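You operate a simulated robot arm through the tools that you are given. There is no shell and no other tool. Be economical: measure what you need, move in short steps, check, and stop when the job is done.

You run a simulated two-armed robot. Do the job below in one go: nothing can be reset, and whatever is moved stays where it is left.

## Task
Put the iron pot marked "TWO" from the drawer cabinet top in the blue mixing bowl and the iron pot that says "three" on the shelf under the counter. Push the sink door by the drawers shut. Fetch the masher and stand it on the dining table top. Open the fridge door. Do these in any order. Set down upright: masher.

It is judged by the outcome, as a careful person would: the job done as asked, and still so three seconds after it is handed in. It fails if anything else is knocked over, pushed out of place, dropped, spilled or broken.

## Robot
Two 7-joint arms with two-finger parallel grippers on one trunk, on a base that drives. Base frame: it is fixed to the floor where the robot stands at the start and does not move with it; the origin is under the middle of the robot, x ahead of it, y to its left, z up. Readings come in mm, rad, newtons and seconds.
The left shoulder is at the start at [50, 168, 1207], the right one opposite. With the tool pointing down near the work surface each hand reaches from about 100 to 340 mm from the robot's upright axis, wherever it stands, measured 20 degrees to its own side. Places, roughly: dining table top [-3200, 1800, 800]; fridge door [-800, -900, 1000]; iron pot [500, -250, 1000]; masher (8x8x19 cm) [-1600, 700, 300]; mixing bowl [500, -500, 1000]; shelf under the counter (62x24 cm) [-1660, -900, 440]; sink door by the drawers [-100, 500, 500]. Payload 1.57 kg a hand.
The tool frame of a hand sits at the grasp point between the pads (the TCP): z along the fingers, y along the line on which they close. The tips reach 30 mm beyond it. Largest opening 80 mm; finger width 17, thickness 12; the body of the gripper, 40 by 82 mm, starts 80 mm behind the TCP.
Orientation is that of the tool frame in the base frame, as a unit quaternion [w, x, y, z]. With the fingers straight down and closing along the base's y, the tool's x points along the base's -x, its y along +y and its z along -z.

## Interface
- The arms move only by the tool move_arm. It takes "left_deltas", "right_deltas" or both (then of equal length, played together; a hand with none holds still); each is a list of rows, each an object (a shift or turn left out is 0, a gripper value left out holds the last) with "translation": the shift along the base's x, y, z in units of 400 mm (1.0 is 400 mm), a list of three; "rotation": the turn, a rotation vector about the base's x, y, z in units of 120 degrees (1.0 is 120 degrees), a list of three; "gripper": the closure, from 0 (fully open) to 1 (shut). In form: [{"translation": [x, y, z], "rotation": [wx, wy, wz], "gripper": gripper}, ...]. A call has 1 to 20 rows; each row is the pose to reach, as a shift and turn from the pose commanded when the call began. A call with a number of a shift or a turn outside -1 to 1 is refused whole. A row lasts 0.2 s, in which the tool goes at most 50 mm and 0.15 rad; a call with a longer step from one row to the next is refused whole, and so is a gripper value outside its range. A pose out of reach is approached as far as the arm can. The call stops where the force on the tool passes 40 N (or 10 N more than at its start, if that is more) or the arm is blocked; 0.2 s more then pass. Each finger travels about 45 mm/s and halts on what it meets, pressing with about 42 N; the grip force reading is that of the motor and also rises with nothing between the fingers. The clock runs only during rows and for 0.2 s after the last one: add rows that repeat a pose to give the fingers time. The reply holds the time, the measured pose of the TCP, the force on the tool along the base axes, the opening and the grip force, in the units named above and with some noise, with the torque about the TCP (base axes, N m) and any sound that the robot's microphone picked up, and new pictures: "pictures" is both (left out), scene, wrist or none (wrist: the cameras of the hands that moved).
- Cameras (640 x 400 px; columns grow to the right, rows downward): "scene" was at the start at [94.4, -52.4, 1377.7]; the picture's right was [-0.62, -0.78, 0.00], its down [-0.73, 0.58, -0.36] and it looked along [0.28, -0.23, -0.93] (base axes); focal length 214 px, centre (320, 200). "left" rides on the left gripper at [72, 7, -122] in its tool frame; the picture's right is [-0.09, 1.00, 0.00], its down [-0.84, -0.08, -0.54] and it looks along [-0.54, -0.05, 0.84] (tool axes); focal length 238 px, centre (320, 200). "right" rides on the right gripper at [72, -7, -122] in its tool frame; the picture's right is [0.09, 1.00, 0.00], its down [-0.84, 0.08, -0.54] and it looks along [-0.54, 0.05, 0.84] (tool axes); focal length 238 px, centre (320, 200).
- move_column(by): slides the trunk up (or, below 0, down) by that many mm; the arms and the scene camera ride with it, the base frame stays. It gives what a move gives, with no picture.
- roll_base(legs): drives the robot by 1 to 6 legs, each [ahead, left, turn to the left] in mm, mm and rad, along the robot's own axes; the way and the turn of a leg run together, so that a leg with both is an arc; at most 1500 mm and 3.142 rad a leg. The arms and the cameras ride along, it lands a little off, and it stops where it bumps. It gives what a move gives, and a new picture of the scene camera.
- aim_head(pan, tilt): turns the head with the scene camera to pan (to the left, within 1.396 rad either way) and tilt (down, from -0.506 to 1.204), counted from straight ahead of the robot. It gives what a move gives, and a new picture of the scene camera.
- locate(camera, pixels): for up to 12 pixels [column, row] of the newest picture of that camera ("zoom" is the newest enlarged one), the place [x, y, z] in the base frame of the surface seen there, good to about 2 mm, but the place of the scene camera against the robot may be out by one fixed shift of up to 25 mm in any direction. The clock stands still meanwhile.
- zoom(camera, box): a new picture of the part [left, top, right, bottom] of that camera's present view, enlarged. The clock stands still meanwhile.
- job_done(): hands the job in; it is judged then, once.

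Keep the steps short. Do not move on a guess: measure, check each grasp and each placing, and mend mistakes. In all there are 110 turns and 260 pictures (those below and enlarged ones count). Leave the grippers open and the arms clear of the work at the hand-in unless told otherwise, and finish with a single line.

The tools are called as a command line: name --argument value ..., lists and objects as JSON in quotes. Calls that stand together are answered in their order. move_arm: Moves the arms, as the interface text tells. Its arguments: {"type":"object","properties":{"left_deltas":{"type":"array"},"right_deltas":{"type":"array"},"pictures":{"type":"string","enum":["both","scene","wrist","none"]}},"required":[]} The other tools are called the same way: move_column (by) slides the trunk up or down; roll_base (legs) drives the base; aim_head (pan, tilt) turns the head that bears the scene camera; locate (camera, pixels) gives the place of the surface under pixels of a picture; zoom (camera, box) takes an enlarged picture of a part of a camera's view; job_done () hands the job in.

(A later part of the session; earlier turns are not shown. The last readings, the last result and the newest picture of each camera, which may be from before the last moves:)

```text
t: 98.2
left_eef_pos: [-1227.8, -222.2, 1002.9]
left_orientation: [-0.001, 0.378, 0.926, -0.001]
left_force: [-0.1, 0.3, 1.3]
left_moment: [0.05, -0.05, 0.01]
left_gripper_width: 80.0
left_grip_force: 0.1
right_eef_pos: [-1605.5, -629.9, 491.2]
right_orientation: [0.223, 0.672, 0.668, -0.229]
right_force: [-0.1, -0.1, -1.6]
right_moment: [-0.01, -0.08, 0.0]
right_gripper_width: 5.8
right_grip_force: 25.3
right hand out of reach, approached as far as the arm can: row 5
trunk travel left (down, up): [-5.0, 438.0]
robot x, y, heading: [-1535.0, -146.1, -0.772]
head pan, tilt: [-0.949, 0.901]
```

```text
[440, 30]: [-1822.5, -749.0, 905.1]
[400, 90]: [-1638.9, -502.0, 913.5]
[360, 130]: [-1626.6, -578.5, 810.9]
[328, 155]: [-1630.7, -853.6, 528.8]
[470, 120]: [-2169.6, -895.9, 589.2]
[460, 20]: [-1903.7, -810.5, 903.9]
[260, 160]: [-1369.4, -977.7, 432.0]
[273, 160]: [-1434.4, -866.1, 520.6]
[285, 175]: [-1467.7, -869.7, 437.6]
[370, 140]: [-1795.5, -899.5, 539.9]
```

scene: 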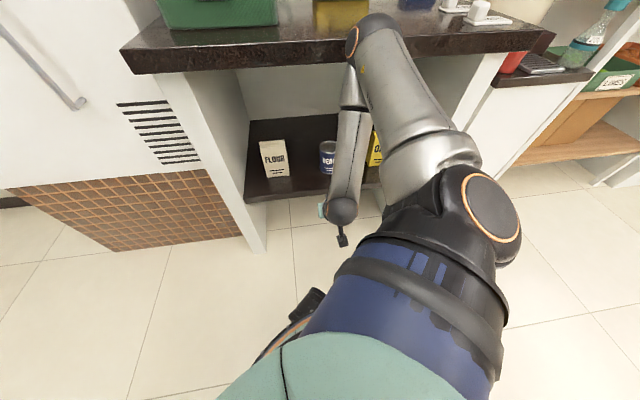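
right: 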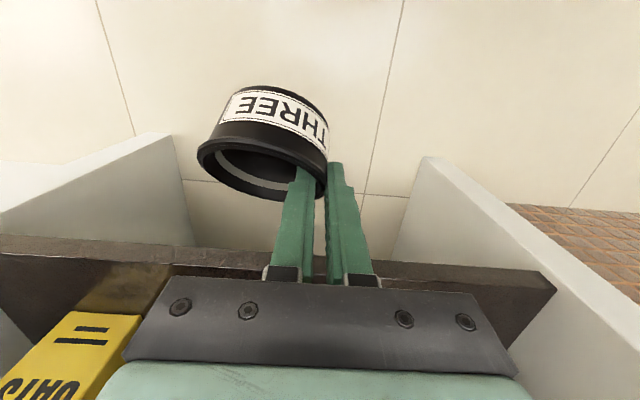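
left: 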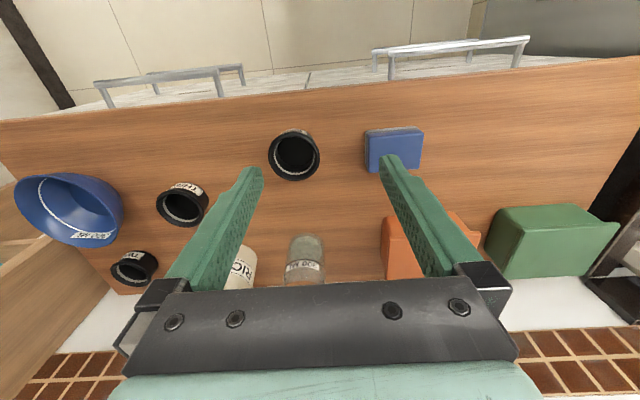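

Reached the tilt, but the elbow sits ahead, over the counter line, so it would hit the counter. Better plan: regrasp the pot with the hand yawed 90° clockwise, which puts the elbow behind. Back away, turn to face the counter, and raise the trunk.

roll_base --legs '[[-106, 106, 0], [0, 0, -0.795]]'

move_column --by 200

```text
t: 101.8
left_eef_pos: [-1377.2, -270.6, 1002.2]
left_orientation: [-0.001, 0.709, 0.706, -0.001]
left_force: [-0.4, 0.5, 0.7]
left_moment: [0.02, -0.02, 0.0]
left_gripper_width: 80.0
left_grip_force: 0.0
right_eef_pos: [-1933.1, -284.9, 493.6]
right_orientation: [0.115, 0.879, 0.354, -0.298]
right_force: [-0.3, 0.6, -2.0]
right_moment: [-0.03, -0.06, -0.02]
right_gripper_width: 5.2
right_grip_force: 25.7
trunk travel left (down, up): [-5.0, 438.0]
robot x, y, heading: [-1537.4, 5.1, -1.574]
head pan, tilt: [-0.949, 0.901]
```

scene: 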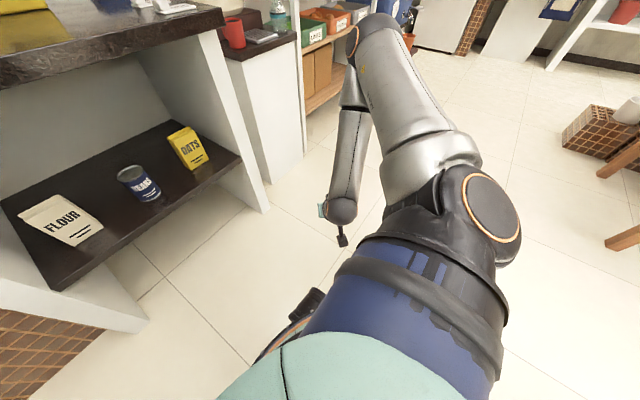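

```text
t: 104.0
left_eef_pos: [-1376.6, -271.3, 1202.3]
left_orientation: [0.0, 0.708, 0.706, -0.001]
left_force: [0.0, 0.2, 0.2]
left_moment: [0.03, 0.0, 0.01]
left_gripper_width: 80.0
left_grip_force: 0.0
right_eef_pos: [-1932.1, -284.5, 691.5]
right_orientation: [0.115, 0.879, 0.353, -0.298]
right_force: [-0.3, -0.2, -1.1]
right_moment: [-0.01, -0.06, 0.03]
right_gripper_width: 4.9
right_grip_force: 25.7
trunk travel left (down, up): [-205.0, 238.0]
robot x, y, heading: [-1538.8, 1.7, -1.569]
head pan, tilt: [-0.949, 0.901]
```

Now bring the right hand up and in, turning its yaw back 45°.

move_arm --right_deltas '[{"translation": [0, 0, 0.11]}, {"translation": [0, 0, 0.22]}, {"translation": [0, 0, 0.33]}, {"translation": [0.05, 0, 0.43]}, {"translation": [0.12, -0.03, 0.53], "rotation": [0, 0, 0.07]}, {"translation": [0.2, -0.06, 0.61], "rotation": [0, 0, 0.14]}, {"translation": [0.29, -0.09, 0.68], "rotation": [0, 0, 0.21]}, {"translation": [0.39, -0.12, 0.74], "rotation": [0, 0, 0.28]}, {"translation": [0.48, -0.15, 0.8], "rotation": [0, 0, 0.35]}, {"translation": [0.58, -0.18, 0.84], "rotation": [0, 0, 0.38]}, {"translation": [0.68, -0.21, 0.84], "rotation": [0, 0, 0.38]}, {"translation": [0.68, -0.21, 0.84], "rotation": [0, 0, 0.38]}]' --pictures "wrist"

```text
refused: row 5 steps farther than a row can; nothing moved
```

move_arm --right_deltas '[{"translation": [0, 0, 0.11]}, {"translation": [0, 0, 0.22]}, {"translation": [0, 0, 0.33]}, {"translation": [0.03, 0, 0.43]}, {"translation": [0.09, -0.02, 0.52], "rotation": [0, 0, 0.07]}, {"translation": [0.16, -0.04, 0.6], "rotation": [0, 0, 0.14]}, {"translation": [0.24, -0.06, 0.67], "rotation": [0, 0, 0.21]}, {"translation": [0.32, -0.09, 0.73], "rotation": [0, 0, 0.28]}, {"translation": [0.41, -0.12, 0.78], "rotation": [0, 0, 0.35]}, {"translation": [0.5, -0.15, 0.83], "rotation": [0, 0, 0.38]}, {"translation": [0.6, -0.18, 0.84], "rotation": [0, 0, 0.38]}, {"translation": [0.68, -0.21, 0.84], "rotation": [0, 0, 0.38]}, {"translation": [0.68, -0.21, 0.84], "rotation": [0, 0, 0.38]}]' --pictures "wrist"

```text
t: 106.8
left_eef_pos: [-1376.7, -269.7, 1202.7]
left_orientation: [-0.001, 0.708, 0.706, 0.0]
left_force: [0.0, 0.4, 0.9]
left_moment: [-0.03, -0.02, 0.01]
left_gripper_width: 80.2
left_grip_force: 0.1
right_eef_pos: [-1660.1, -369.4, 1029.1]
right_orientation: [0.221, 0.674, 0.666, -0.23]
right_force: [-0.3, 0.7, -1.2]
right_moment: [0.04, -0.08, -0.01]
right_gripper_width: 4.6
right_grip_force: 25.6
right hand out of reach, approached as far as the arm can: row 1, 2, 3, 4, 5, 6, 7, 8, 9
trunk travel left (down, up): [-205.0, 238.0]
robot x, y, heading: [-1537.8, 2.6, -1.575]
head pan, tilt: [-0.949, 0.901]
```

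right: 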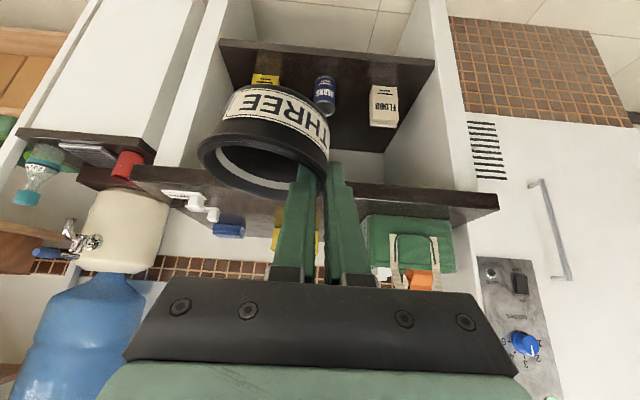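

Still held. Drive ahead to the counter again.

roll_base --legs '[[425, 0, 0]]'

move_arm --right_deltas '[{"translation": [0, 0, -0.05], "rotation": [-0.04, 0, 0]}, {"translation": [0, 0, -0.1], "rotation": [-0.04, 0, 0]}, {"translation": [0, 0, -0.1], "rotation": [-0.04, 0, 0]}]' --pictures "wrist"

```text
t: 109.4
left_eef_pos: [-1376.7, -697.4, 1203.2]
left_orientation: [-0.001, 0.707, 0.707, -0.001]
left_force: [0.6, 0.2, -0.6]
left_moment: [0.0, 0.0, 0.0]
left_gripper_width: 80.2
left_grip_force: 0.1
right_eef_pos: [-1661.1, -796.2, 1029.0]
right_orientation: [0.222, 0.672, 0.667, -0.23]
right_force: [-0.1, -0.7, -1.7]
right_moment: [0.03, -0.02, -0.02]
right_gripper_width: 4.7
right_grip_force: 25.1
trunk travel left (down, up): [-205.0, 238.0]
robot x, y, heading: [-1536.8, -424.2, -1.566]
head pan, tilt: [-0.949, 0.901]
```

scene: 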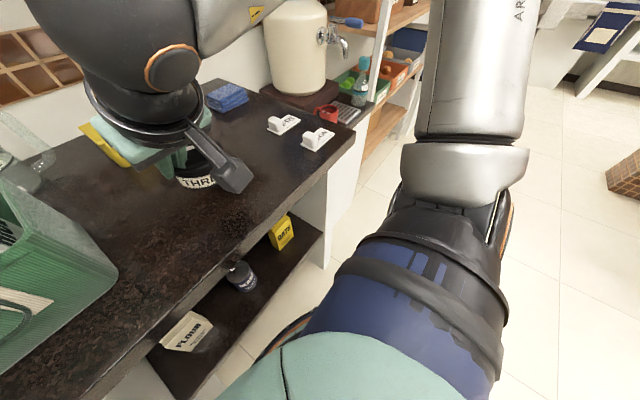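

```text
t: 110.2
left_eef_pos: [-1377.3, -697.3, 1203.3]
left_orientation: [-0.001, 0.707, 0.708, 0.0]
left_force: [-0.2, 1.1, -0.9]
left_moment: [0.03, 0.03, 0.02]
left_gripper_width: 80.0
left_grip_force: 0.2
right_eef_pos: [-1661.9, -796.1, 988.9]
right_orientation: [0.25, 0.663, 0.657, -0.257]
right_force: [-0.1, -0.5, -1.9]
right_moment: [0.05, -0.06, -0.01]
right_gripper_width: 4.2
right_grip_force: 24.5
trunk travel left (down, up): [-205.0, 238.0]
robot x, y, heading: [-1539.9, -422.9, -1.57]
head pan, tilt: [-0.949, 0.901]
```

right: 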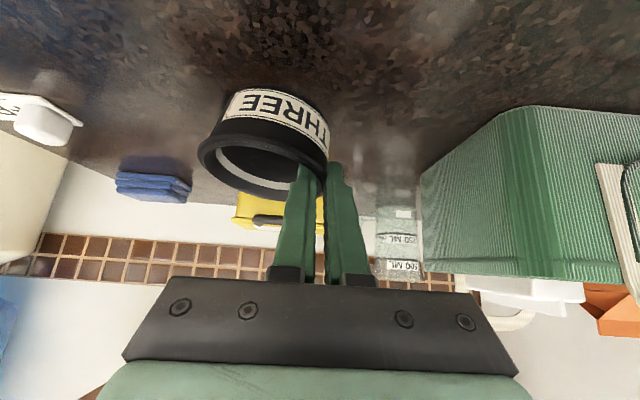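

The pot leans ~8° in the grip; it will level on the counter. Lower gently.

move_arm --right_deltas '[{"translation": [0, 0, -0.05]}, {"translation": [0, 0, -0.085]}, {"translation": [0, 0, -0.085]}]' --pictures "none"

move_arm --right_deltas '[{"translation": [0, 0, -0.006]}, {"translation": [0, 0, -0.012]}, {"translation": [0, 0, -0.012]}]' --pictures "wrist"

```text
t: 111.0
left_eef_pos: [-1376.0, -696.4, 1203.5]
left_orientation: [0.0, 0.707, 0.707, 0.0]
left_force: [0.0, 0.4, 1.0]
left_moment: [-0.02, -0.01, -0.01]
left_gripper_width: 80.0
left_grip_force: 0.0
right_eef_pos: [-1660.6, -795.3, 955.9]
right_orientation: [0.251, 0.662, 0.657, -0.26]
right_force: [1.1, 0.6, 7.9]
right_moment: [0.1, 0.4, -0.07]
right_gripper_width: 4.2
right_grip_force: 25.0
trunk travel left (down, up): [-205.0, 238.0]
robot x, y, heading: [-1540.7, -424.1, -1.569]
head pan, tilt: [-0.949, 0.901]
```

```text
t: 111.8
left_eef_pos: [-1375.9, -694.5, 1203.3]
left_orientation: [0.0, 0.707, 0.707, -0.003]
left_force: [-0.2, 0.3, 0.3]
left_moment: [0.01, -0.01, 0.03]
left_gripper_width: 79.8
left_grip_force: 0.0
right_eef_pos: [-1657.8, -796.1, 953.4]
right_orientation: [0.253, 0.661, 0.657, -0.259]
right_force: [10.2, 1.1, 25.2]
right_moment: [0.33, 0.23, -0.12]
right_gripper_width: 4.7
right_grip_force: 25.4
trunk travel left (down, up): [-205.0, 238.0]
robot x, y, heading: [-1539.9, -425.5, -1.57]
head pan, tilt: [-0.949, 0.901]
```

right: 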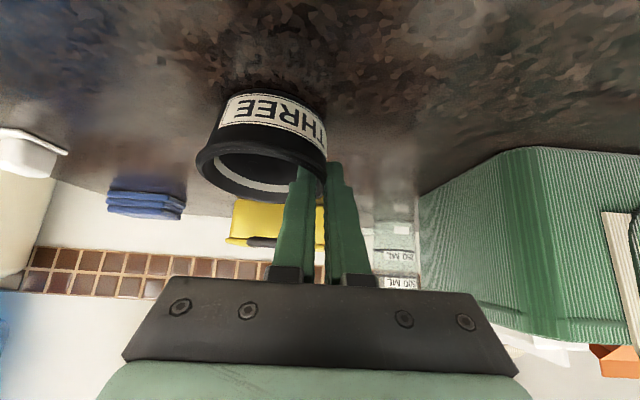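

Touching at 25 N. Open, retreat along the finger axis, and bring the hand upright above.

move_arm --right_deltas '[{"translation": [0, 0, 0.006]}, {"translation": [0, 0, 0.006], "gripper": 0.8}, {"translation": [0, 0, 0.006], "gripper": 0.7}, {"translation": [0, 0, 0.006], "gripper": 0.7}, {"translation": [0, 0.06, 0.07], "gripper": 0.7}, {"translation": [0, 0.13, 0.15], "gripper": 0.5}, {"translation": [0, 0.18, 0.23], "rotation": [0.06, 0, 0]}, {"translation": [0, 0.18, 0.33], "rotation": [0.13, 0, 0]}, {"translation": [0, 0.18, 0.38], "rotation": [0.2, 0, 0]}, {"translation": [0, 0.14, 0.38], "rotation": [0.27, 0, 0]}, {"translation": [0, 0.1, 0.38], "rotation": [0.34, 0, 0]}, {"translation": [0, 0.1, 0.38], "rotation": [0.358, 0, 0]}]' --pictures "wrist"

```text
t: 114.4
left_eef_pos: [-1376.4, -696.8, 1202.9]
left_orientation: [-0.001, 0.707, 0.708, -0.001]
left_force: [0.6, -0.4, 1.0]
left_moment: [0.01, 0.02, 0.0]
left_gripper_width: 79.9
left_grip_force: 0.0
right_eef_pos: [-1675.0, -757.5, 1101.3]
right_orientation: [-0.011, 0.708, 0.706, 0.0]
right_force: [0.5, -0.8, 0.4]
right_moment: [-0.01, 0.0, -0.02]
right_gripper_width: 39.9
right_grip_force: 0.1
right hand out of reach, approached as far as the arm can: row 11, 12
trunk travel left (down, up): [-205.0, 238.0]
robot x, y, heading: [-1539.4, -427.8, -1.571]
head pan, tilt: [-0.949, 0.901]
```

right: 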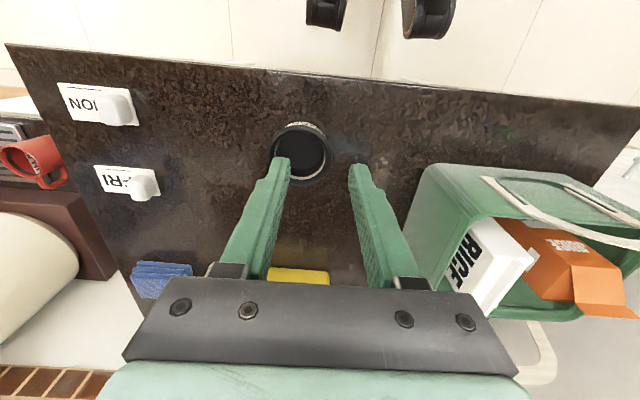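

Pot THREE stands upright on the counter. Now yaw the hand 90° clockwise above it and see where the elbow goes.

move_arm --right_deltas '[{"rotation": [0, 0, -0.07]}, {"rotation": [0, 0, -0.14]}, {"rotation": [0, 0, -0.21]}, {"rotation": [0, 0, -0.28]}, {"rotation": [0, 0, -0.35]}, {"rotation": [0, 0, -0.42]}, {"rotation": [0, 0, -0.49]}, {"rotation": [0, 0, -0.56]}, {"rotation": [0, 0, -0.63]}, {"rotation": [0, 0, -0.7]}, {"rotation": [0, 0, -0.75]}, {"rotation": [0, 0, -0.75]}]' --pictures "both"

```text
t: 117.0
left_eef_pos: [-1378.6, -696.5, 1202.5]
left_orientation: [-0.001, 0.708, 0.707, 0.0]
left_force: [-0.4, 0.7, 0.6]
left_moment: [-0.02, -0.02, 0.0]
left_gripper_width: 79.9
left_grip_force: 0.1
right_eef_pos: [-1673.8, -757.4, 1100.9]
right_orientation: [-0.007, 1.0, -0.003, 0.008]
right_force: [0.0, -0.3, 0.3]
right_moment: [-0.02, 0.03, -0.01]
right_gripper_width: 39.8
right_grip_force: 0.1
trunk travel left (down, up): [-205.0, 238.0]
robot x, y, heading: [-1538.4, -424.5, -1.577]
head pan, tilt: [-0.949, 0.901]
```

scene: 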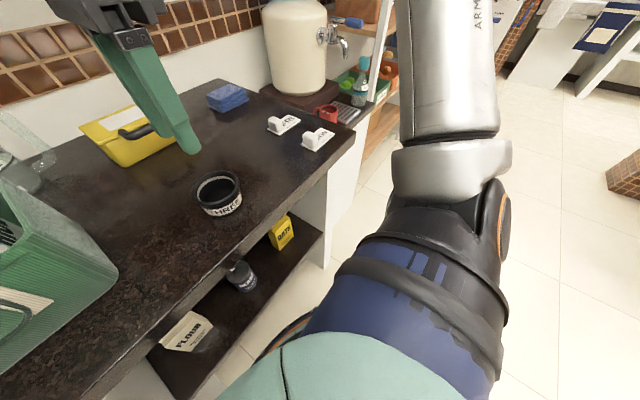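
right: 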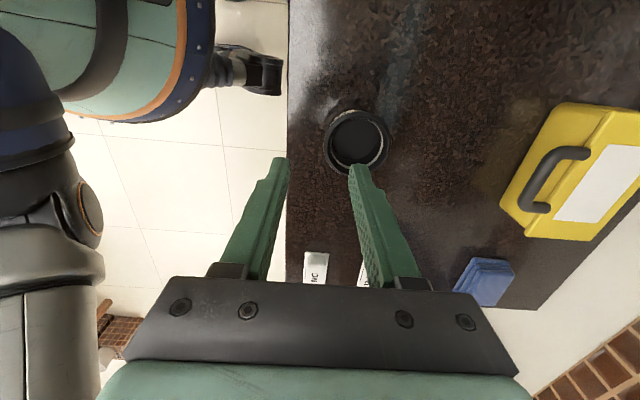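

All in reach with the elbow to the side. Measure the pot now.

locate --camera "right" --pixels '[[325, 143], [390, 143], [357, 112], [357, 174], [335, 120], [290, 200], [290, 60]]'

```text
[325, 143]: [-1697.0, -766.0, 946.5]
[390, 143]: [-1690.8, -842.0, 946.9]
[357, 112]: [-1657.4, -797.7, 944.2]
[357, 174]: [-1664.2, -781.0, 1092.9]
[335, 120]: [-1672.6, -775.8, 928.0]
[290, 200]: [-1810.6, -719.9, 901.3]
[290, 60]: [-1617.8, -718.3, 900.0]
```

Centre (-1696,-804). Pinch the near wall: TCP (-1696,-768,953).

move_arm --right_deltas '[{"translation": [-0.055, -0.026, -0.08], "gripper": 0.35}, {"translation": [-0.055, -0.026, -0.18], "gripper": 0.35}, {"translation": [-0.055, -0.026, -0.27], "gripper": 0.35}, {"translation": [-0.055, -0.026, -0.33], "gripper": 0.35}, {"translation": [-0.055, -0.026, -0.37], "gripper": 0.35}, {"translation": [-0.055, -0.026, -0.37], "gripper": 0.35}]' --pictures "wrist"

```text
t: 118.4
left_eef_pos: [-1376.8, -697.1, 1203.0]
left_orientation: [0.0, 0.707, 0.707, -0.001]
left_force: [0.0, 0.2, -0.3]
left_moment: [0.0, 0.0, -0.01]
left_gripper_width: 80.0
left_grip_force: 0.1
right_eef_pos: [-1696.7, -767.6, 952.9]
right_orientation: [-0.007, 1.0, -0.002, 0.007]
right_force: [0.4, -0.7, 0.0]
right_moment: [0.01, -0.02, 0.0]
right_gripper_width: 52.1
right_grip_force: 0.2
trunk travel left (down, up): [-205.0, 238.0]
robot x, y, heading: [-1541.6, -425.2, -1.576]
head pan, tilt: [-0.949, 0.901]
```

right: 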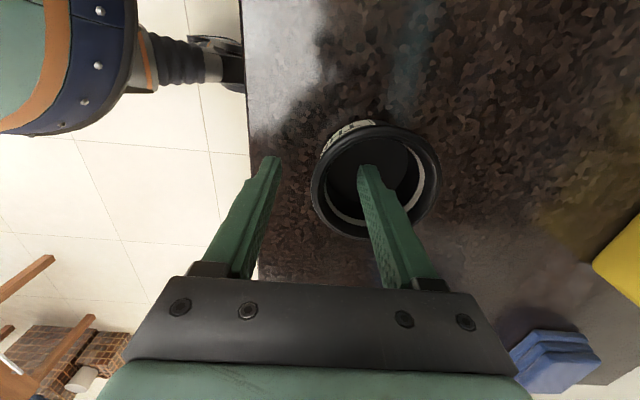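

Well placed. Close, then lift.

move_arm --right_deltas '[{"gripper": 1}, {"gripper": 1}, {"gripper": 1}, {"gripper": 1}, {"gripper": 1}, {"gripper": 1}, {"gripper": 1}, {"translation": [0, 0, 0.08], "gripper": 1}, {"translation": [0, 0.0, 0.16], "gripper": 1}, {"translation": [0, 0.0, 0.16], "gripper": 1}]' --pictures "wrist"

```text
t: 120.6
left_eef_pos: [-1377.1, -696.6, 1203.0]
left_orientation: [-0.001, 0.707, 0.707, -0.001]
left_force: [0.4, -0.1, -0.4]
left_moment: [0.0, 0.01, -0.04]
left_gripper_width: 79.8
left_grip_force: 0.0
right_eef_pos: [-1695.3, -768.8, 1018.2]
right_orientation: [-0.007, 1.0, -0.001, 0.006]
right_force: [-0.1, -0.3, -1.3]
right_moment: [0.06, 0.0, 0.02]
right_gripper_width: 3.6
right_grip_force: 24.7
trunk travel left (down, up): [-205.0, 238.0]
robot x, y, heading: [-1537.7, -424.2, -1.575]
head pan, tilt: [-0.949, 0.901]
```

right: 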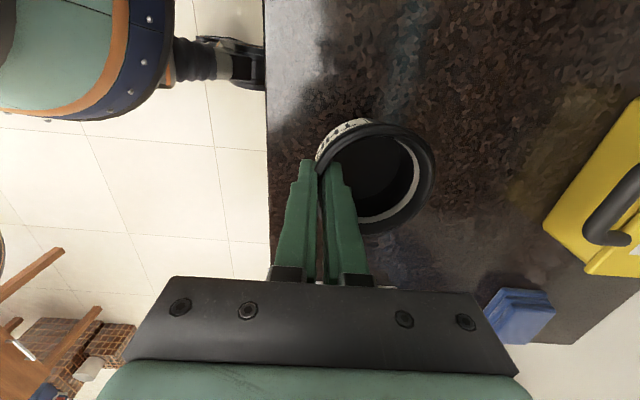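

Held firmly. Back off 280 and lower the trunk, then lower the hand.

roll_base --legs '[[-280, 0, 0]]'

move_column --by -204

move_arm --right_deltas '[{"translation": [0, 0, -0.11]}, {"translation": [-0.03, 0, -0.22]}, {"translation": [-0.06, 0, -0.33]}, {"translation": [-0.09, 0, -0.44]}, {"translation": [-0.12, 0, -0.54]}, {"translation": [-0.12, 0, -0.64]}, {"translation": [-0.12, 0, -0.74]}, {"translation": [-0.12, 0, -0.78]}, {"translation": [-0.12, 0, -0.78]}]' --pictures "scene"

```text
t: 122.5
left_eef_pos: [-1377.1, -420.8, 1202.7]
left_orientation: [0.0, 0.707, 0.708, -0.001]
left_force: [0.2, -0.1, -0.6]
left_moment: [0.01, -0.02, -0.02]
left_gripper_width: 80.1
left_grip_force: 0.1
right_eef_pos: [-1695.9, -491.4, 1016.3]
right_orientation: [-0.008, 1.0, -0.001, 0.008]
right_force: [0.3, 0.4, -1.7]
right_moment: [0.05, 0.01, -0.03]
right_gripper_width: 3.7
right_grip_force: 24.8
trunk travel left (down, up): [-205.0, 238.0]
robot x, y, heading: [-1542.1, -146.2, -1.565]
head pan, tilt: [-0.949, 0.901]
```

scene: 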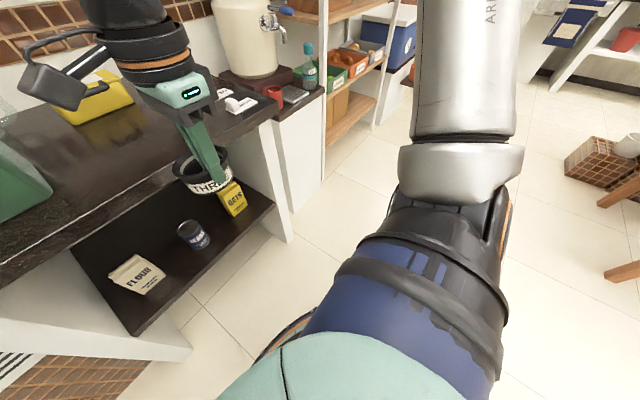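

```text
t: 124.8
left_eef_pos: [-1375.6, -420.4, 999.5]
left_orientation: [0.0, 0.707, 0.708, -0.001]
left_force: [-0.3, -0.4, -0.6]
left_moment: [0.02, 0.0, 0.0]
left_gripper_width: 79.5
left_grip_force: 0.2
right_eef_pos: [-1694.8, -492.6, 813.2]
right_orientation: [-0.007, 1.0, -0.002, 0.007]
right_force: [-0.8, 0.4, -2.3]
right_moment: [0.03, 0.0, -0.03]
right_gripper_width: 3.1
right_grip_force: 23.7
trunk travel left (down, up): [-1.0, 442.0]
robot x, y, heading: [-1537.4, -148.2, -1.571]
head pan, tilt: [-0.949, 0.901]
```

```text
t: 126.8
left_eef_pos: [-1376.8, -421.1, 998.4]
left_orientation: [-0.001, 0.707, 0.707, 0.0]
left_force: [-0.3, 0.1, -0.1]
left_moment: [-0.02, 0.0, 0.01]
left_gripper_width: 79.7
left_grip_force: 0.0
right_eef_pos: [-1743.6, -493.0, 500.0]
right_orientation: [-0.007, 1.0, 0.0, 0.009]
right_force: [0.5, 0.4, -1.8]
right_moment: [0.09, -0.01, 0.02]
right_gripper_width: 3.7
right_grip_force: 24.2
trunk travel left (down, up): [-1.0, 442.0]
robot x, y, heading: [-1540.5, -147.7, -1.567]
head pan, tilt: [-0.949, 0.901]
```

scene: 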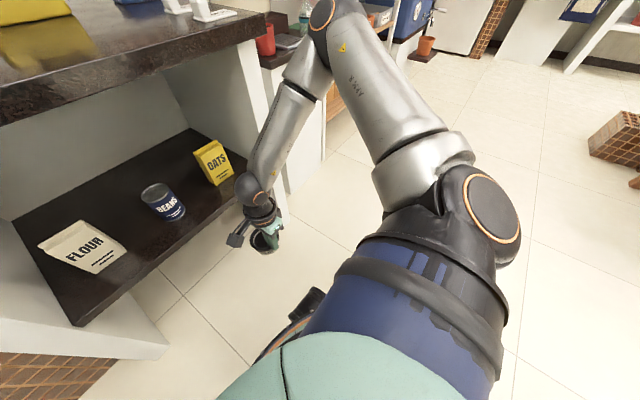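

z 500 reached without limit, with the elbow out to the west. Measure the elbow and forearm for clearance.

locate --camera "scene" --pixels '[[323, 15], [300, 70], [285, 110], [265, 160], [250, 188], [340, 40], [235, 245], [262, 205], [200, 150], [155, 195], [185, 215], [170, 180]]'

```text
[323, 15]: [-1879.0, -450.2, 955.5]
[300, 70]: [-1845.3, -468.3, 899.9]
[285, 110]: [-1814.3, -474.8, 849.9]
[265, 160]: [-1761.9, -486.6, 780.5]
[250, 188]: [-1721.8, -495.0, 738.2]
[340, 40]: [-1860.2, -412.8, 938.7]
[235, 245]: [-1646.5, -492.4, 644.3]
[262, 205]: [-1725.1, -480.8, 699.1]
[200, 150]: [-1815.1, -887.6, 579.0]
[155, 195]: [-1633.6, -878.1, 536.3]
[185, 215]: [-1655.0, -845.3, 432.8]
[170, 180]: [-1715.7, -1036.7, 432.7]
```

The forearm still runs sideways and high. Since the tool is vertical, I can keep yawing with the pot level: another 90° clockwise puts the elbow behind; then extend so the forearm lies flatter.

move_arm --right_deltas '[{"translation": [0, 0, 0.03], "rotation": [0, 0, -0.07]}, {"translation": [0, -0.02, 0.03], "rotation": [0, 0, -0.14]}, {"translation": [0, -0.05, 0.03], "rotation": [0, 0, -0.21]}, {"translation": [0, -0.1, 0.03], "rotation": [0, 0, -0.28]}, {"translation": [0, -0.15, 0.03], "rotation": [0, 0, -0.35]}, {"translation": [0, -0.2, 0.03], "rotation": [0, 0, -0.42]}, {"translation": [0, -0.25, 0.03], "rotation": [0, 0, -0.49]}, {"translation": [0, -0.3, 0.03], "rotation": [0, 0, -0.56]}, {"translation": [0, -0.3, 0.03], "rotation": [0, 0, -0.63]}, {"translation": [0, -0.3, 0.03], "rotation": [0, 0, -0.7]}, {"translation": [0, -0.3, 0.03], "rotation": [0, 0, -0.7]}]' --pictures "scene"

```text
t: 129.2
left_eef_pos: [-1375.7, -420.0, 998.2]
left_orientation: [0.0, 0.707, 0.708, 0.0]
left_force: [0.3, -0.2, 0.6]
left_moment: [0.02, -0.01, 0.02]
left_gripper_width: 79.9
left_grip_force: 0.0
right_eef_pos: [-1760.1, -596.5, 531.9]
right_orientation: [0.0, 0.742, -0.67, 0.011]
right_force: [0.6, 0.6, -2.0]
right_moment: [0.01, -0.05, 0.02]
right_gripper_width: 3.4
right_grip_force: 24.5
right hand out of reach, approached as far as the arm can: row 6, 7, 8, 9, 10, 11
trunk travel left (down, up): [-1.0, 442.0]
robot x, y, heading: [-1537.2, -147.7, -1.568]
head pan, tilt: [-0.949, 0.901]
```

scene: 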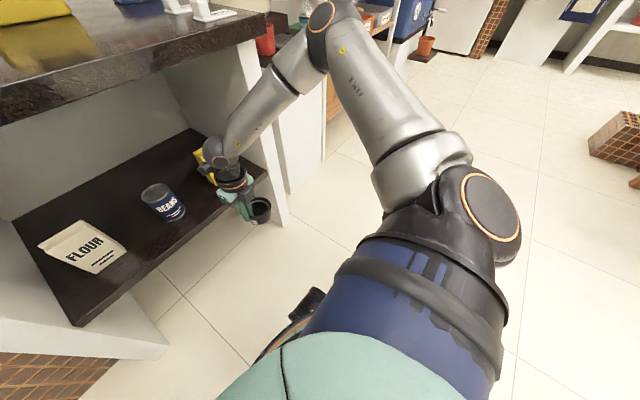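

The hand is now camera-forward (yawed 180°). In this branch, tilting forward should give a hanging forearm with the hand pointing into the shelf. Test that tilt now, in free space.

move_arm --right_deltas '[{"translation": [0, 0, 0.02], "rotation": [-0.065, 0, 0]}, {"translation": [0, -0.03, 0.02], "rotation": [-0.13, 0, 0]}, {"translation": [0, -0.06, 0.02], "rotation": [-0.195, 0, 0]}, {"translation": [0, -0.1, 0], "rotation": [-0.26, 0, 0]}, {"translation": [0, -0.15, 0], "rotation": [-0.325, 0, 0]}, {"translation": [0, -0.2, 0], "rotation": [-0.39, 0, 0]}, {"translation": [0, -0.2, 0], "rotation": [-0.455, 0, 0]}, {"translation": [0, -0.2, 0], "rotation": [-0.455, 0, 0]}]' --pictures "scene"

```text
t: 130.9
left_eef_pos: [-1376.1, -421.2, 998.4]
left_orientation: [-0.001, 0.707, 0.708, -0.001]
left_force: [-0.2, -1.0, 0.2]
left_moment: [0.03, 0.02, 0.0]
left_gripper_width: 80.0
left_grip_force: 0.1
right_eef_pos: [-1744.2, -686.7, 592.5]
right_orientation: [0.34, 0.66, -0.593, 0.312]
right_force: [-0.6, 1.1, -2.4]
right_moment: [0.12, -0.04, -0.02]
right_gripper_width: 3.5
right_grip_force: 24.7
right hand out of reach, approached as far as the arm can: row 5, 6, 7, 8
trunk travel left (down, up): [-1.0, 442.0]
robot x, y, heading: [-1541.8, -149.7, -1.57]
head pan, tilt: [-0.949, 0.901]
```

scene: 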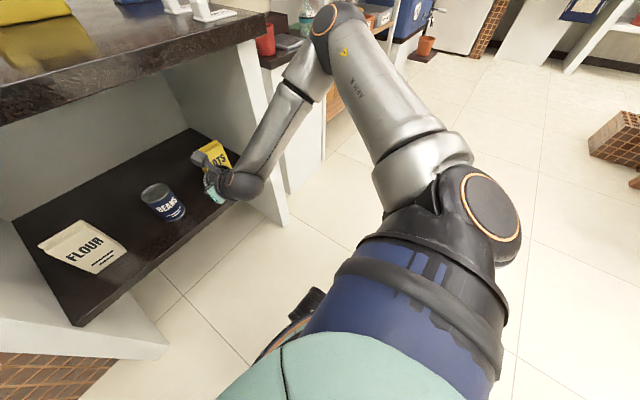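

Wrist height is capped near 700 when the elbow is ahead, but reaching sideways allowed lower. I'll test a sideways-right reach: un-tilt, yaw back 90°, and move the hand out to the right.

move_arm --right_deltas '[{"translation": [0, 0.05, 0.08], "rotation": [0.065, 0, 0]}, {"translation": [0, 0.1, 0.16], "rotation": [0.13, 0, 0]}, {"translation": [0, 0.15, 0.22], "rotation": [0.195, 0, 0]}, {"translation": [0, 0.2, 0.25], "rotation": [0.26, 0, 0]}, {"translation": [0, 0.25, 0.25], "rotation": [0.325, 0, 0]}, {"translation": [0, 0.3, 0.25], "rotation": [0.39, 0, 0]}, {"translation": [0, 0.35, 0.25], "rotation": [0.455, 0, 0]}, {"translation": [0, 0.35, 0.25], "rotation": [0.455, 0, 0]}]' --pictures "none"

move_arm --right_deltas '[{"translation": [-0.08, 0.0, 0], "rotation": [0, 0, 0.07]}, {"translation": [-0.16, 0.0, 0], "rotation": [0, 0, 0.14]}, {"translation": [-0.24, 0.02, 0], "rotation": [0, 0, 0.21]}, {"translation": [-0.32, 0.06, 0], "rotation": [0, 0, 0.28]}, {"translation": [-0.4, 0.1, 0], "rotation": [0, 0, 0.35]}, {"translation": [-0.48, 0.14, 0], "rotation": [0, 0, 0.42]}, {"translation": [-0.56, 0.18, 0], "rotation": [0, 0, 0.49]}, {"translation": [-0.64, 0.22, 0], "rotation": [0, 0, 0.56]}, {"translation": [-0.7, 0.26, 0], "rotation": [0, 0, 0.63]}, {"translation": [-0.76, 0.32, 0], "rotation": [0, 0, 0.7]}, {"translation": [-0.8, 0.4, 0], "rotation": [0, 0, 0.7]}, {"translation": [-0.8, 0.4, -0.1], "rotation": [0, 0, 0.7]}, {"translation": [-0.8, 0.4, -0.2], "rotation": [0, 0, 0.7]}, {"translation": [-0.8, 0.4, -0.3], "rotation": [0, 0, 0.7]}, {"translation": [-0.8, 0.4, -0.4], "rotation": [0, 0, 0.7]}, {"translation": [-0.8, 0.4, -0.4], "rotation": [0, 0, 0.7]}]' --pictures "scene"

```text
t: 132.8
left_eef_pos: [-1376.8, -419.8, 998.1]
left_orientation: [0.0, 0.706, 0.708, -0.001]
left_force: [0.2, -0.6, 0.6]
left_moment: [0.01, 0.03, -0.01]
left_gripper_width: 80.1
left_grip_force: 0.1
right_eef_pos: [-1745.9, -547.5, 691.6]
right_orientation: [0.001, 0.743, -0.669, 0.01]
right_force: [0.7, 0.5, -2.2]
right_moment: [0.0, -0.07, -0.02]
right_gripper_width: 3.5
right_grip_force: 24.5
trunk travel left (down, up): [-1.0, 442.0]
robot x, y, heading: [-1540.0, -148.7, -1.57]
head pan, tilt: [-0.949, 0.901]
```

```text
t: 136.2
left_eef_pos: [-1376.8, -420.9, 998.7]
left_orientation: [-0.001, 0.707, 0.708, 0.0]
left_force: [-0.2, 1.0, 0.3]
left_moment: [0.04, 0.0, 0.05]
left_gripper_width: 80.1
left_grip_force: 0.1
right_eef_pos: [-2065.6, -386.6, 531.7]
right_orientation: [-0.006, 1.0, 0.0, 0.007]
right_force: [0.2, -0.1, -0.9]
right_moment: [0.05, 0.02, 0.0]
right_gripper_width: 3.5
right_grip_force: 24.6
trunk travel left (down, up): [-1.0, 442.0]
robot x, y, heading: [-1537.8, -150.3, -1.575]
head pan, tilt: [-0.949, 0.901]
```

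scene: 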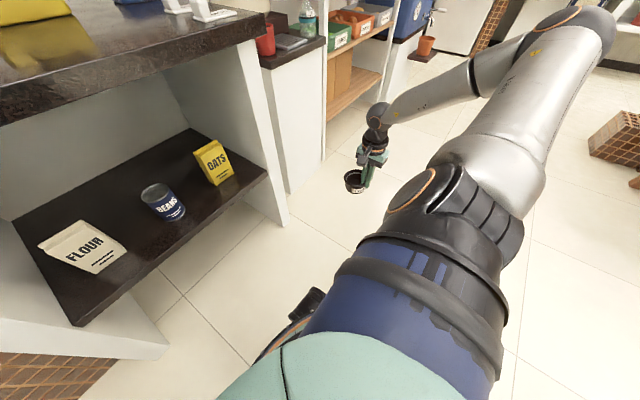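

Now the elbow is out to the side and behind the hand. Measure elbow/forearm/wrist.

locate --camera "scene" --pixels '[[590, 30], [540, 15], [560, 60], [490, 70], [440, 95], [405, 108], [378, 115], [470, 160], [375, 140]]'

```text
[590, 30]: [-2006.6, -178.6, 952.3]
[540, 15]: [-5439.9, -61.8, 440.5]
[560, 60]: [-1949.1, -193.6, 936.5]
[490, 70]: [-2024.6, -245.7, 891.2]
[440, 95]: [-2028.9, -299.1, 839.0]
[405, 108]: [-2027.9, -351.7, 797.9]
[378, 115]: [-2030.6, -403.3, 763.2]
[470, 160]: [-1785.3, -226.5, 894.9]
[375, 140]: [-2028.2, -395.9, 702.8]
```

This gives about 41° forearm slope with the elbow behind, which can clear the counter edge when the hand is ~85 mm under it. Test extending ahead to 385 mm and down to z≈485.

move_arm --right_deltas '[{"translation": [0, -0.1, 0]}, {"translation": [0.02, -0.2, 0]}, {"translation": [0.04, -0.3, 0]}, {"translation": [0.06, -0.375, -0.03]}, {"translation": [0.06, -0.375, -0.1]}, {"translation": [0.06, -0.375, -0.12]}, {"translation": [0.06, -0.375, -0.12]}]' --pictures "scene"

locate --camera "scene" --pixels '[[560, 15], [540, 20], [480, 30], [430, 50], [390, 75], [350, 95], [335, 110], [320, 125], [300, 150]]'

```text
t: 137.8
left_eef_pos: [-1376.9, -420.2, 999.0]
left_orientation: [0.0, 0.706, 0.708, 0.0]
left_force: [1.2, 0.4, -0.9]
left_moment: [0.02, 0.0, 0.01]
left_gripper_width: 79.8
left_grip_force: 0.0
right_eef_pos: [-2041.3, -537.1, 483.3]
right_orientation: [-0.007, 1.0, -0.002, 0.007]
right_force: [0.7, -0.7, -2.7]
right_moment: [0.06, 0.02, 0.01]
right_gripper_width: 3.2
right_grip_force: 24.7
trunk travel left (down, up): [-1.0, 442.0]
robot x, y, heading: [-1541.4, -147.8, -1.562]
head pan, tilt: [-0.949, 0.901]
```

scene: 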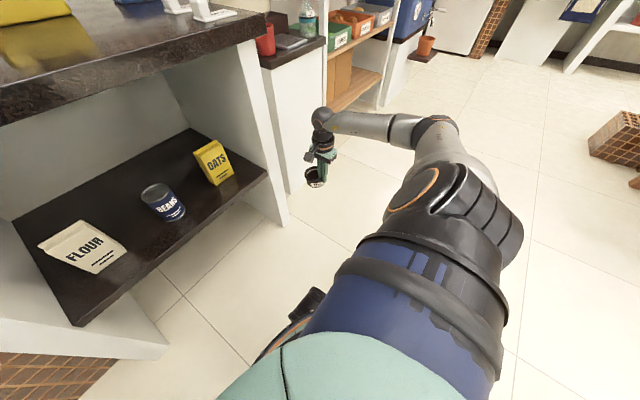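

```text
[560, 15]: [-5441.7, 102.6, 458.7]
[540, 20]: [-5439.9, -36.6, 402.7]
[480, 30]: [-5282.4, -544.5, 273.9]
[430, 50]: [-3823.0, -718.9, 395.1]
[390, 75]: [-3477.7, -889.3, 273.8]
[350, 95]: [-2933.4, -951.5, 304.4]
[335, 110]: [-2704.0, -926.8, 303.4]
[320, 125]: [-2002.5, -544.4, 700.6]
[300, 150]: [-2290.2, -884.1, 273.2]
```

Excellent: in reach, elbow dropped and forearm flat. Check forearm heights.

locate --camera "scene" --pixels '[[345, 118], [380, 122], [410, 120], [440, 128], [450, 150], [322, 112], [316, 175]]'

aim_head --pan 0.2 --tilt 0.6

```text
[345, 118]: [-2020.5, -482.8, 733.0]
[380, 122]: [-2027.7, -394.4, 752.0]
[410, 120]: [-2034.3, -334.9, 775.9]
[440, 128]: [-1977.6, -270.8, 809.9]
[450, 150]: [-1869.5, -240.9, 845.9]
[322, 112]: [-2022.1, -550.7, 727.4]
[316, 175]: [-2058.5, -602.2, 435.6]
```

```text
t: 139.1
left_eef_pos: [-1377.2, -421.3, 998.3]
left_orientation: [0.0, 0.706, 0.708, 0.001]
left_force: [0.2, -0.6, 0.0]
left_moment: [-0.01, 0.01, -0.02]
left_gripper_width: 80.2
left_grip_force: 0.0
right_eef_pos: [-2041.5, -537.0, 483.8]
right_orientation: [-0.006, 1.0, -0.001, 0.008]
right_force: [-0.1, -0.6, -1.7]
right_moment: [0.07, 0.04, 0.0]
right_gripper_width: 3.2
right_grip_force: 24.7
trunk travel left (down, up): [-1.0, 442.0]
robot x, y, heading: [-1538.0, -150.8, -1.57]
head pan, tilt: [0.201, 0.6]
```

scene: 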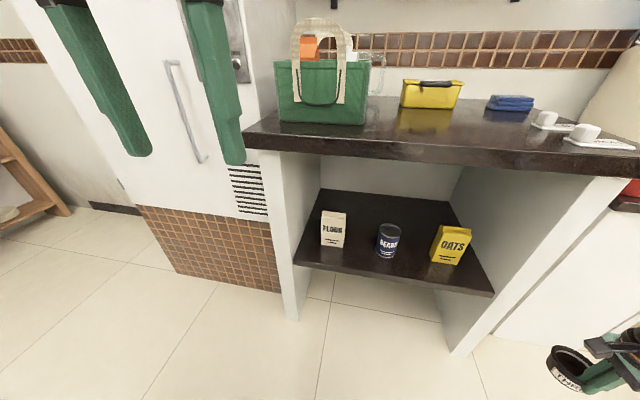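

Now measure shelf items, fridge front and handle for the base move.

locate --camera "scene" --pixels '[[400, 245], [376, 242], [432, 248], [432, 258], [455, 262], [418, 280], [388, 255], [175, 65], [205, 160], [185, 110], [235, 215], [420, 265]]'

zoom --camera "scene" --box '[280, 170, 520, 310]'

```text
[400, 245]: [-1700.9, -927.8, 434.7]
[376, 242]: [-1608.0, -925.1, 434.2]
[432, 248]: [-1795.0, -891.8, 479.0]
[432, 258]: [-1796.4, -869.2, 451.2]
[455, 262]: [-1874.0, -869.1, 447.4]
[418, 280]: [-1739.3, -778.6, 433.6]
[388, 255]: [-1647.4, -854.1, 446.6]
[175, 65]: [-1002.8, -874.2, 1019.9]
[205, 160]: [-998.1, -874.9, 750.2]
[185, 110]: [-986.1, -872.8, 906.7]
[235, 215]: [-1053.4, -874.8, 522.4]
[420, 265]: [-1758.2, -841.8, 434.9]
```

```text
2.67 times, centred on (400, 240) of scene
```

zoom: 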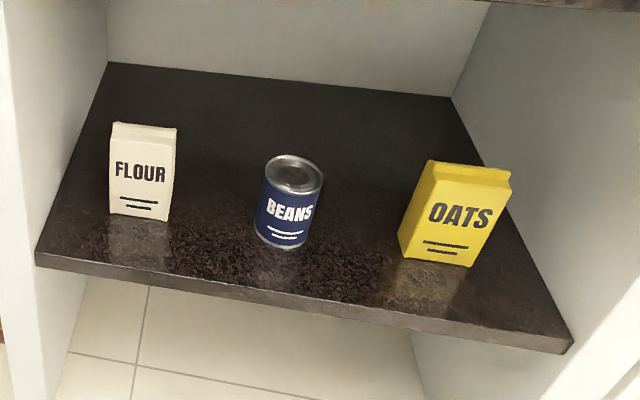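

Gap between beans and oats is ~120 mm wide, centred x≈-1740; shelf front edge y≈-770. Raise the pot slightly and slide the base left (east) 301 mm.

move_arm --right_deltas '[{"translation": [0, 0, 0.04]}, {"translation": [0, 0, 0.09]}, {"translation": [0, 0, 0.09]}]' --pictures "none"

roll_base --legs '[[0, 301, 0], [110, 0, 0]]'

move_arm --right_deltas '[{"translation": [0, 0, 0]}]' --pictures "wrist"

```text
t: 139.9
left_eef_pos: [-1376.1, -419.3, 998.8]
left_orientation: [-0.001, 0.707, 0.708, -0.001]
left_force: [-0.6, 0.8, 0.3]
left_moment: [0.0, 0.03, 0.04]
left_gripper_width: 79.9
left_grip_force: 0.0
right_eef_pos: [-2042.7, -537.5, 519.3]
right_orientation: [-0.007, 1.0, 0.0, 0.008]
right_force: [-0.1, 0.1, -1.3]
right_moment: [0.08, 0.03, -0.01]
right_gripper_width: 3.7
right_grip_force: 24.4
trunk travel left (down, up): [-1.0, 442.0]
robot x, y, heading: [-1539.6, -150.6, -1.571]
head pan, tilt: [0.201, 0.6]
```

```text
t: 143.9
left_eef_pos: [-1080.0, -529.4, 998.2]
left_orientation: [0.0, 0.707, 0.707, -0.001]
left_force: [-0.3, -0.2, 0.2]
left_moment: [0.01, 0.03, -0.02]
left_gripper_width: 80.1
left_grip_force: 0.0
right_eef_pos: [-1744.4, -644.0, 520.4]
right_orientation: [-0.007, 1.0, -0.001, 0.008]
right_force: [0.0, 0.3, -2.6]
right_moment: [0.04, -0.01, 0.01]
right_gripper_width: 3.6
right_grip_force: 24.1
trunk travel left (down, up): [-1.0, 442.0]
robot x, y, heading: [-1244.6, -253.9, -1.568]
head pan, tilt: [0.201, 0.6]
```

scene: 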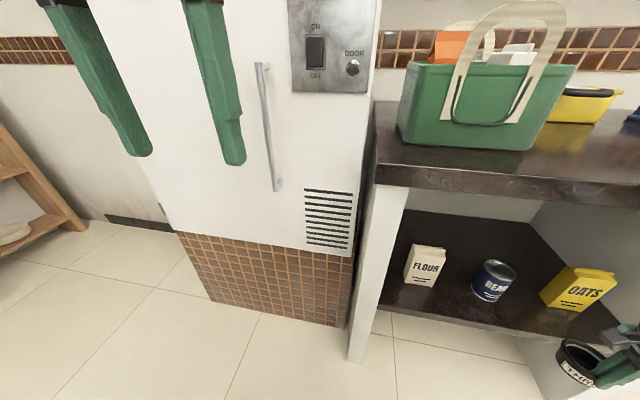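

```text
t: 144.3
left_eef_pos: [-1078.4, -530.4, 998.6]
left_orientation: [-0.001, 0.707, 0.708, -0.001]
left_force: [1.1, -1.0, -0.3]
left_moment: [-0.01, -0.03, -0.03]
left_gripper_width: 80.0
left_grip_force: 0.0
right_eef_pos: [-1746.3, -646.3, 519.8]
right_orientation: [-0.008, 1.0, -0.001, 0.008]
right_force: [0.5, -0.1, -2.3]
right_moment: [0.06, 0.0, -0.01]
right_gripper_width: 3.5
right_grip_force: 24.6
trunk travel left (down, up): [-1.0, 442.0]
robot x, y, heading: [-1242.6, -260.0, -1.57]
head pan, tilt: [0.201, 0.6]
```

right: 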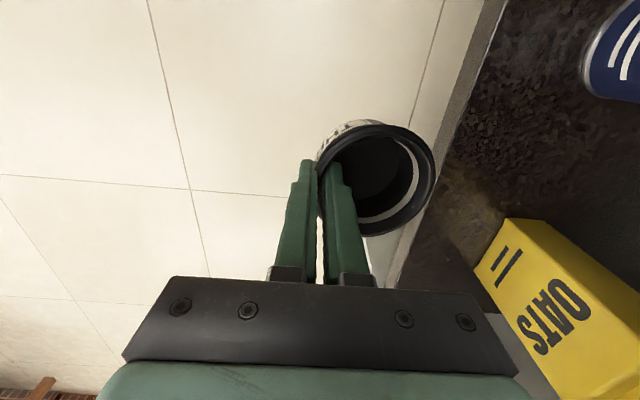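

The wrist camera sees the shelf edge, oats and beans. Measure exactly.

locate --camera "right" --pixels '[[460, 130], [500, 10], [410, 260], [476, 270], [506, 220], [583, 75], [590, 100], [520, 150], [560, 180], [500, 310]]'

```text
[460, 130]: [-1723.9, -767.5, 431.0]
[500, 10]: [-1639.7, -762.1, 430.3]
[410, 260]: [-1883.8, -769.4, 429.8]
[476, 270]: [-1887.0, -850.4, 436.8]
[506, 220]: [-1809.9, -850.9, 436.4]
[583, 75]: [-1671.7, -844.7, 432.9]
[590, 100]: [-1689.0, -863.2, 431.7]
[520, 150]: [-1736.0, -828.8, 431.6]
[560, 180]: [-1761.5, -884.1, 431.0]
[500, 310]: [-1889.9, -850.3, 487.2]
```

Shelf top z 431, edge y -765, gap x -1810..-1680. TCP x -1745 is centred. Move in to y≈-795 at this height.

move_arm --right_deltas '[{"translation": [0, -0.08, 0]}, {"translation": [0, -0.16, 0]}, {"translation": [0, -0.24, 0]}, {"translation": [0, -0.31, 0]}, {"translation": [0, -0.372, 0]}, {"translation": [0, -0.372, 0]}]' --pictures "both"

```text
t: 145.7
left_eef_pos: [-1078.9, -530.6, 998.4]
left_orientation: [-0.001, 0.707, 0.707, -0.001]
left_force: [-0.2, -0.1, -0.6]
left_moment: [-0.02, -0.01, -0.03]
left_gripper_width: 80.2
left_grip_force: 0.0
right_eef_pos: [-1746.2, -794.5, 520.3]
right_orientation: [-0.007, 1.0, -0.002, 0.007]
right_force: [0.3, -0.5, -1.5]
right_moment: [0.05, -0.01, 0.0]
right_gripper_width: 3.3
right_grip_force: 24.9
trunk travel left (down, up): [-1.0, 442.0]
robot x, y, heading: [-1240.9, -256.9, -1.574]
head pan, tilt: [0.201, 0.6]
```

scene: 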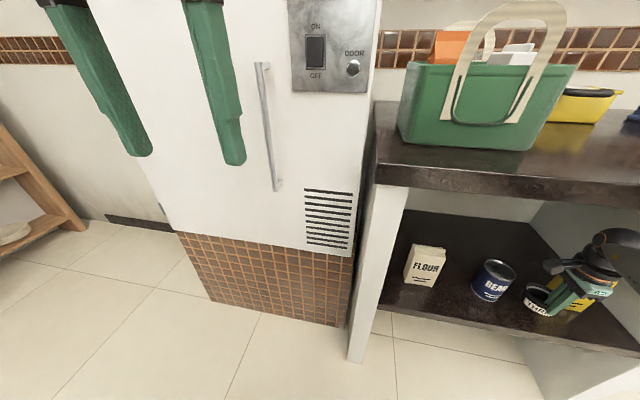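
right: 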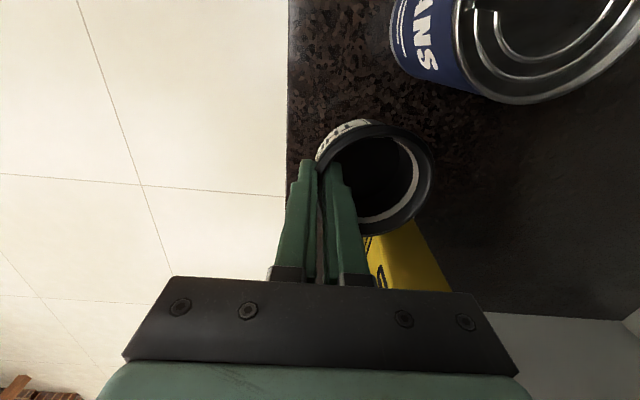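

In place with no contact; pot is between beans and oats. Lower to TCP ≈ 483.

move_arm --right_deltas '[{"translation": [0, 0, -0.04]}, {"translation": [0, 0, -0.08]}, {"translation": [0, 0, -0.093]}, {"translation": [0, 0, -0.097]}, {"translation": [0, 0, -0.097]}]' --pictures "wrist"

```text
t: 146.9
left_eef_pos: [-1078.8, -527.7, 999.1]
left_orientation: [-0.001, 0.707, 0.707, -0.001]
left_force: [0.0, 0.2, 0.8]
left_moment: [0.0, -0.02, 0.03]
left_gripper_width: 80.1
left_grip_force: 0.1
right_eef_pos: [-1746.2, -793.7, 483.2]
right_orientation: [-0.005, 1.0, -0.003, 0.007]
right_force: [-1.7, 4.7, 15.8]
right_moment: [-0.43, -0.12, -0.12]
right_gripper_width: 4.9
right_grip_force: 25.3
trunk travel left (down, up): [-1.0, 442.0]
robot x, y, heading: [-1241.2, -257.0, -1.571]
head pan, tilt: [0.201, 0.6]
```

right: 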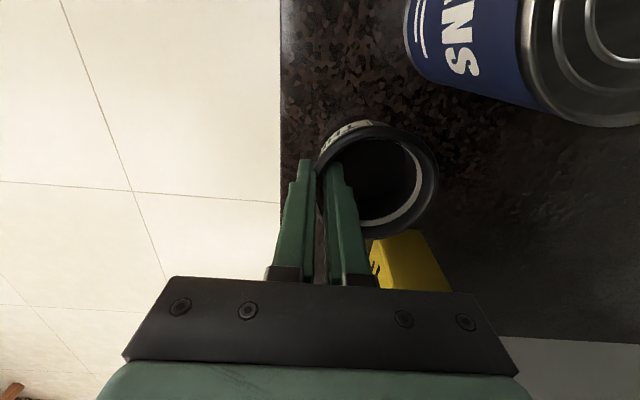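

Rested (16 N). Open, lift 47 mm, and draw back out.

move_arm --right_deltas '[{"translation": [0, 0, 0.005]}, {"translation": [0, 0, 0.005], "gripper": 0.8}, {"translation": [0, 0, 0.005], "gripper": 0.75}, {"translation": [0, 0, 0.005], "gripper": 0.75}, {"translation": [0, 0, 0.06], "gripper": 0.75}, {"translation": [0, 0, 0.115], "gripper": 0.75}, {"translation": [0, 0.1, 0.115], "gripper": 0.75}, {"translation": [0, 0.2, 0.115], "gripper": 0.75}, {"translation": [0, 0.3, 0.115], "gripper": 0.5}, {"translation": [0, 0.4, 0.115], "gripper": 0.25}]' --pictures "both"

```text
t: 149.1
left_eef_pos: [-1078.9, -528.5, 998.3]
left_orientation: [-0.001, 0.707, 0.707, 0.0]
left_force: [-0.7, 0.5, -0.4]
left_moment: [-0.01, 0.0, 0.01]
left_gripper_width: 80.0
left_grip_force: 0.2
right_eef_pos: [-1745.4, -633.2, 526.3]
right_orientation: [-0.007, 1.0, -0.002, 0.007]
right_force: [-0.1, -0.9, -1.0]
right_moment: [0.05, -0.01, -0.03]
right_gripper_width: 60.0
right_grip_force: 0.0
trunk travel left (down, up): [-1.0, 442.0]
robot x, y, heading: [-1243.8, -257.6, -1.575]
head pan, tilt: [0.201, 0.6]
```

scene: 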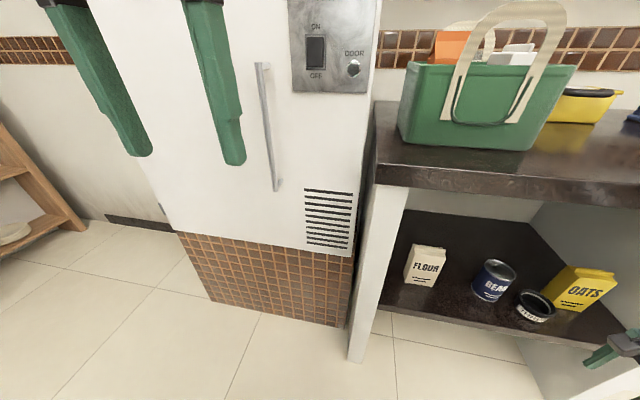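
right: 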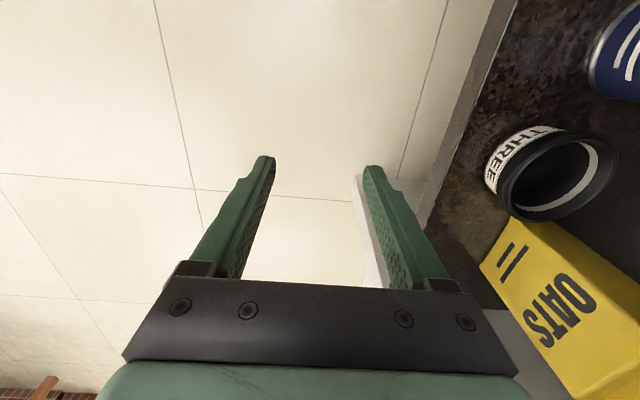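

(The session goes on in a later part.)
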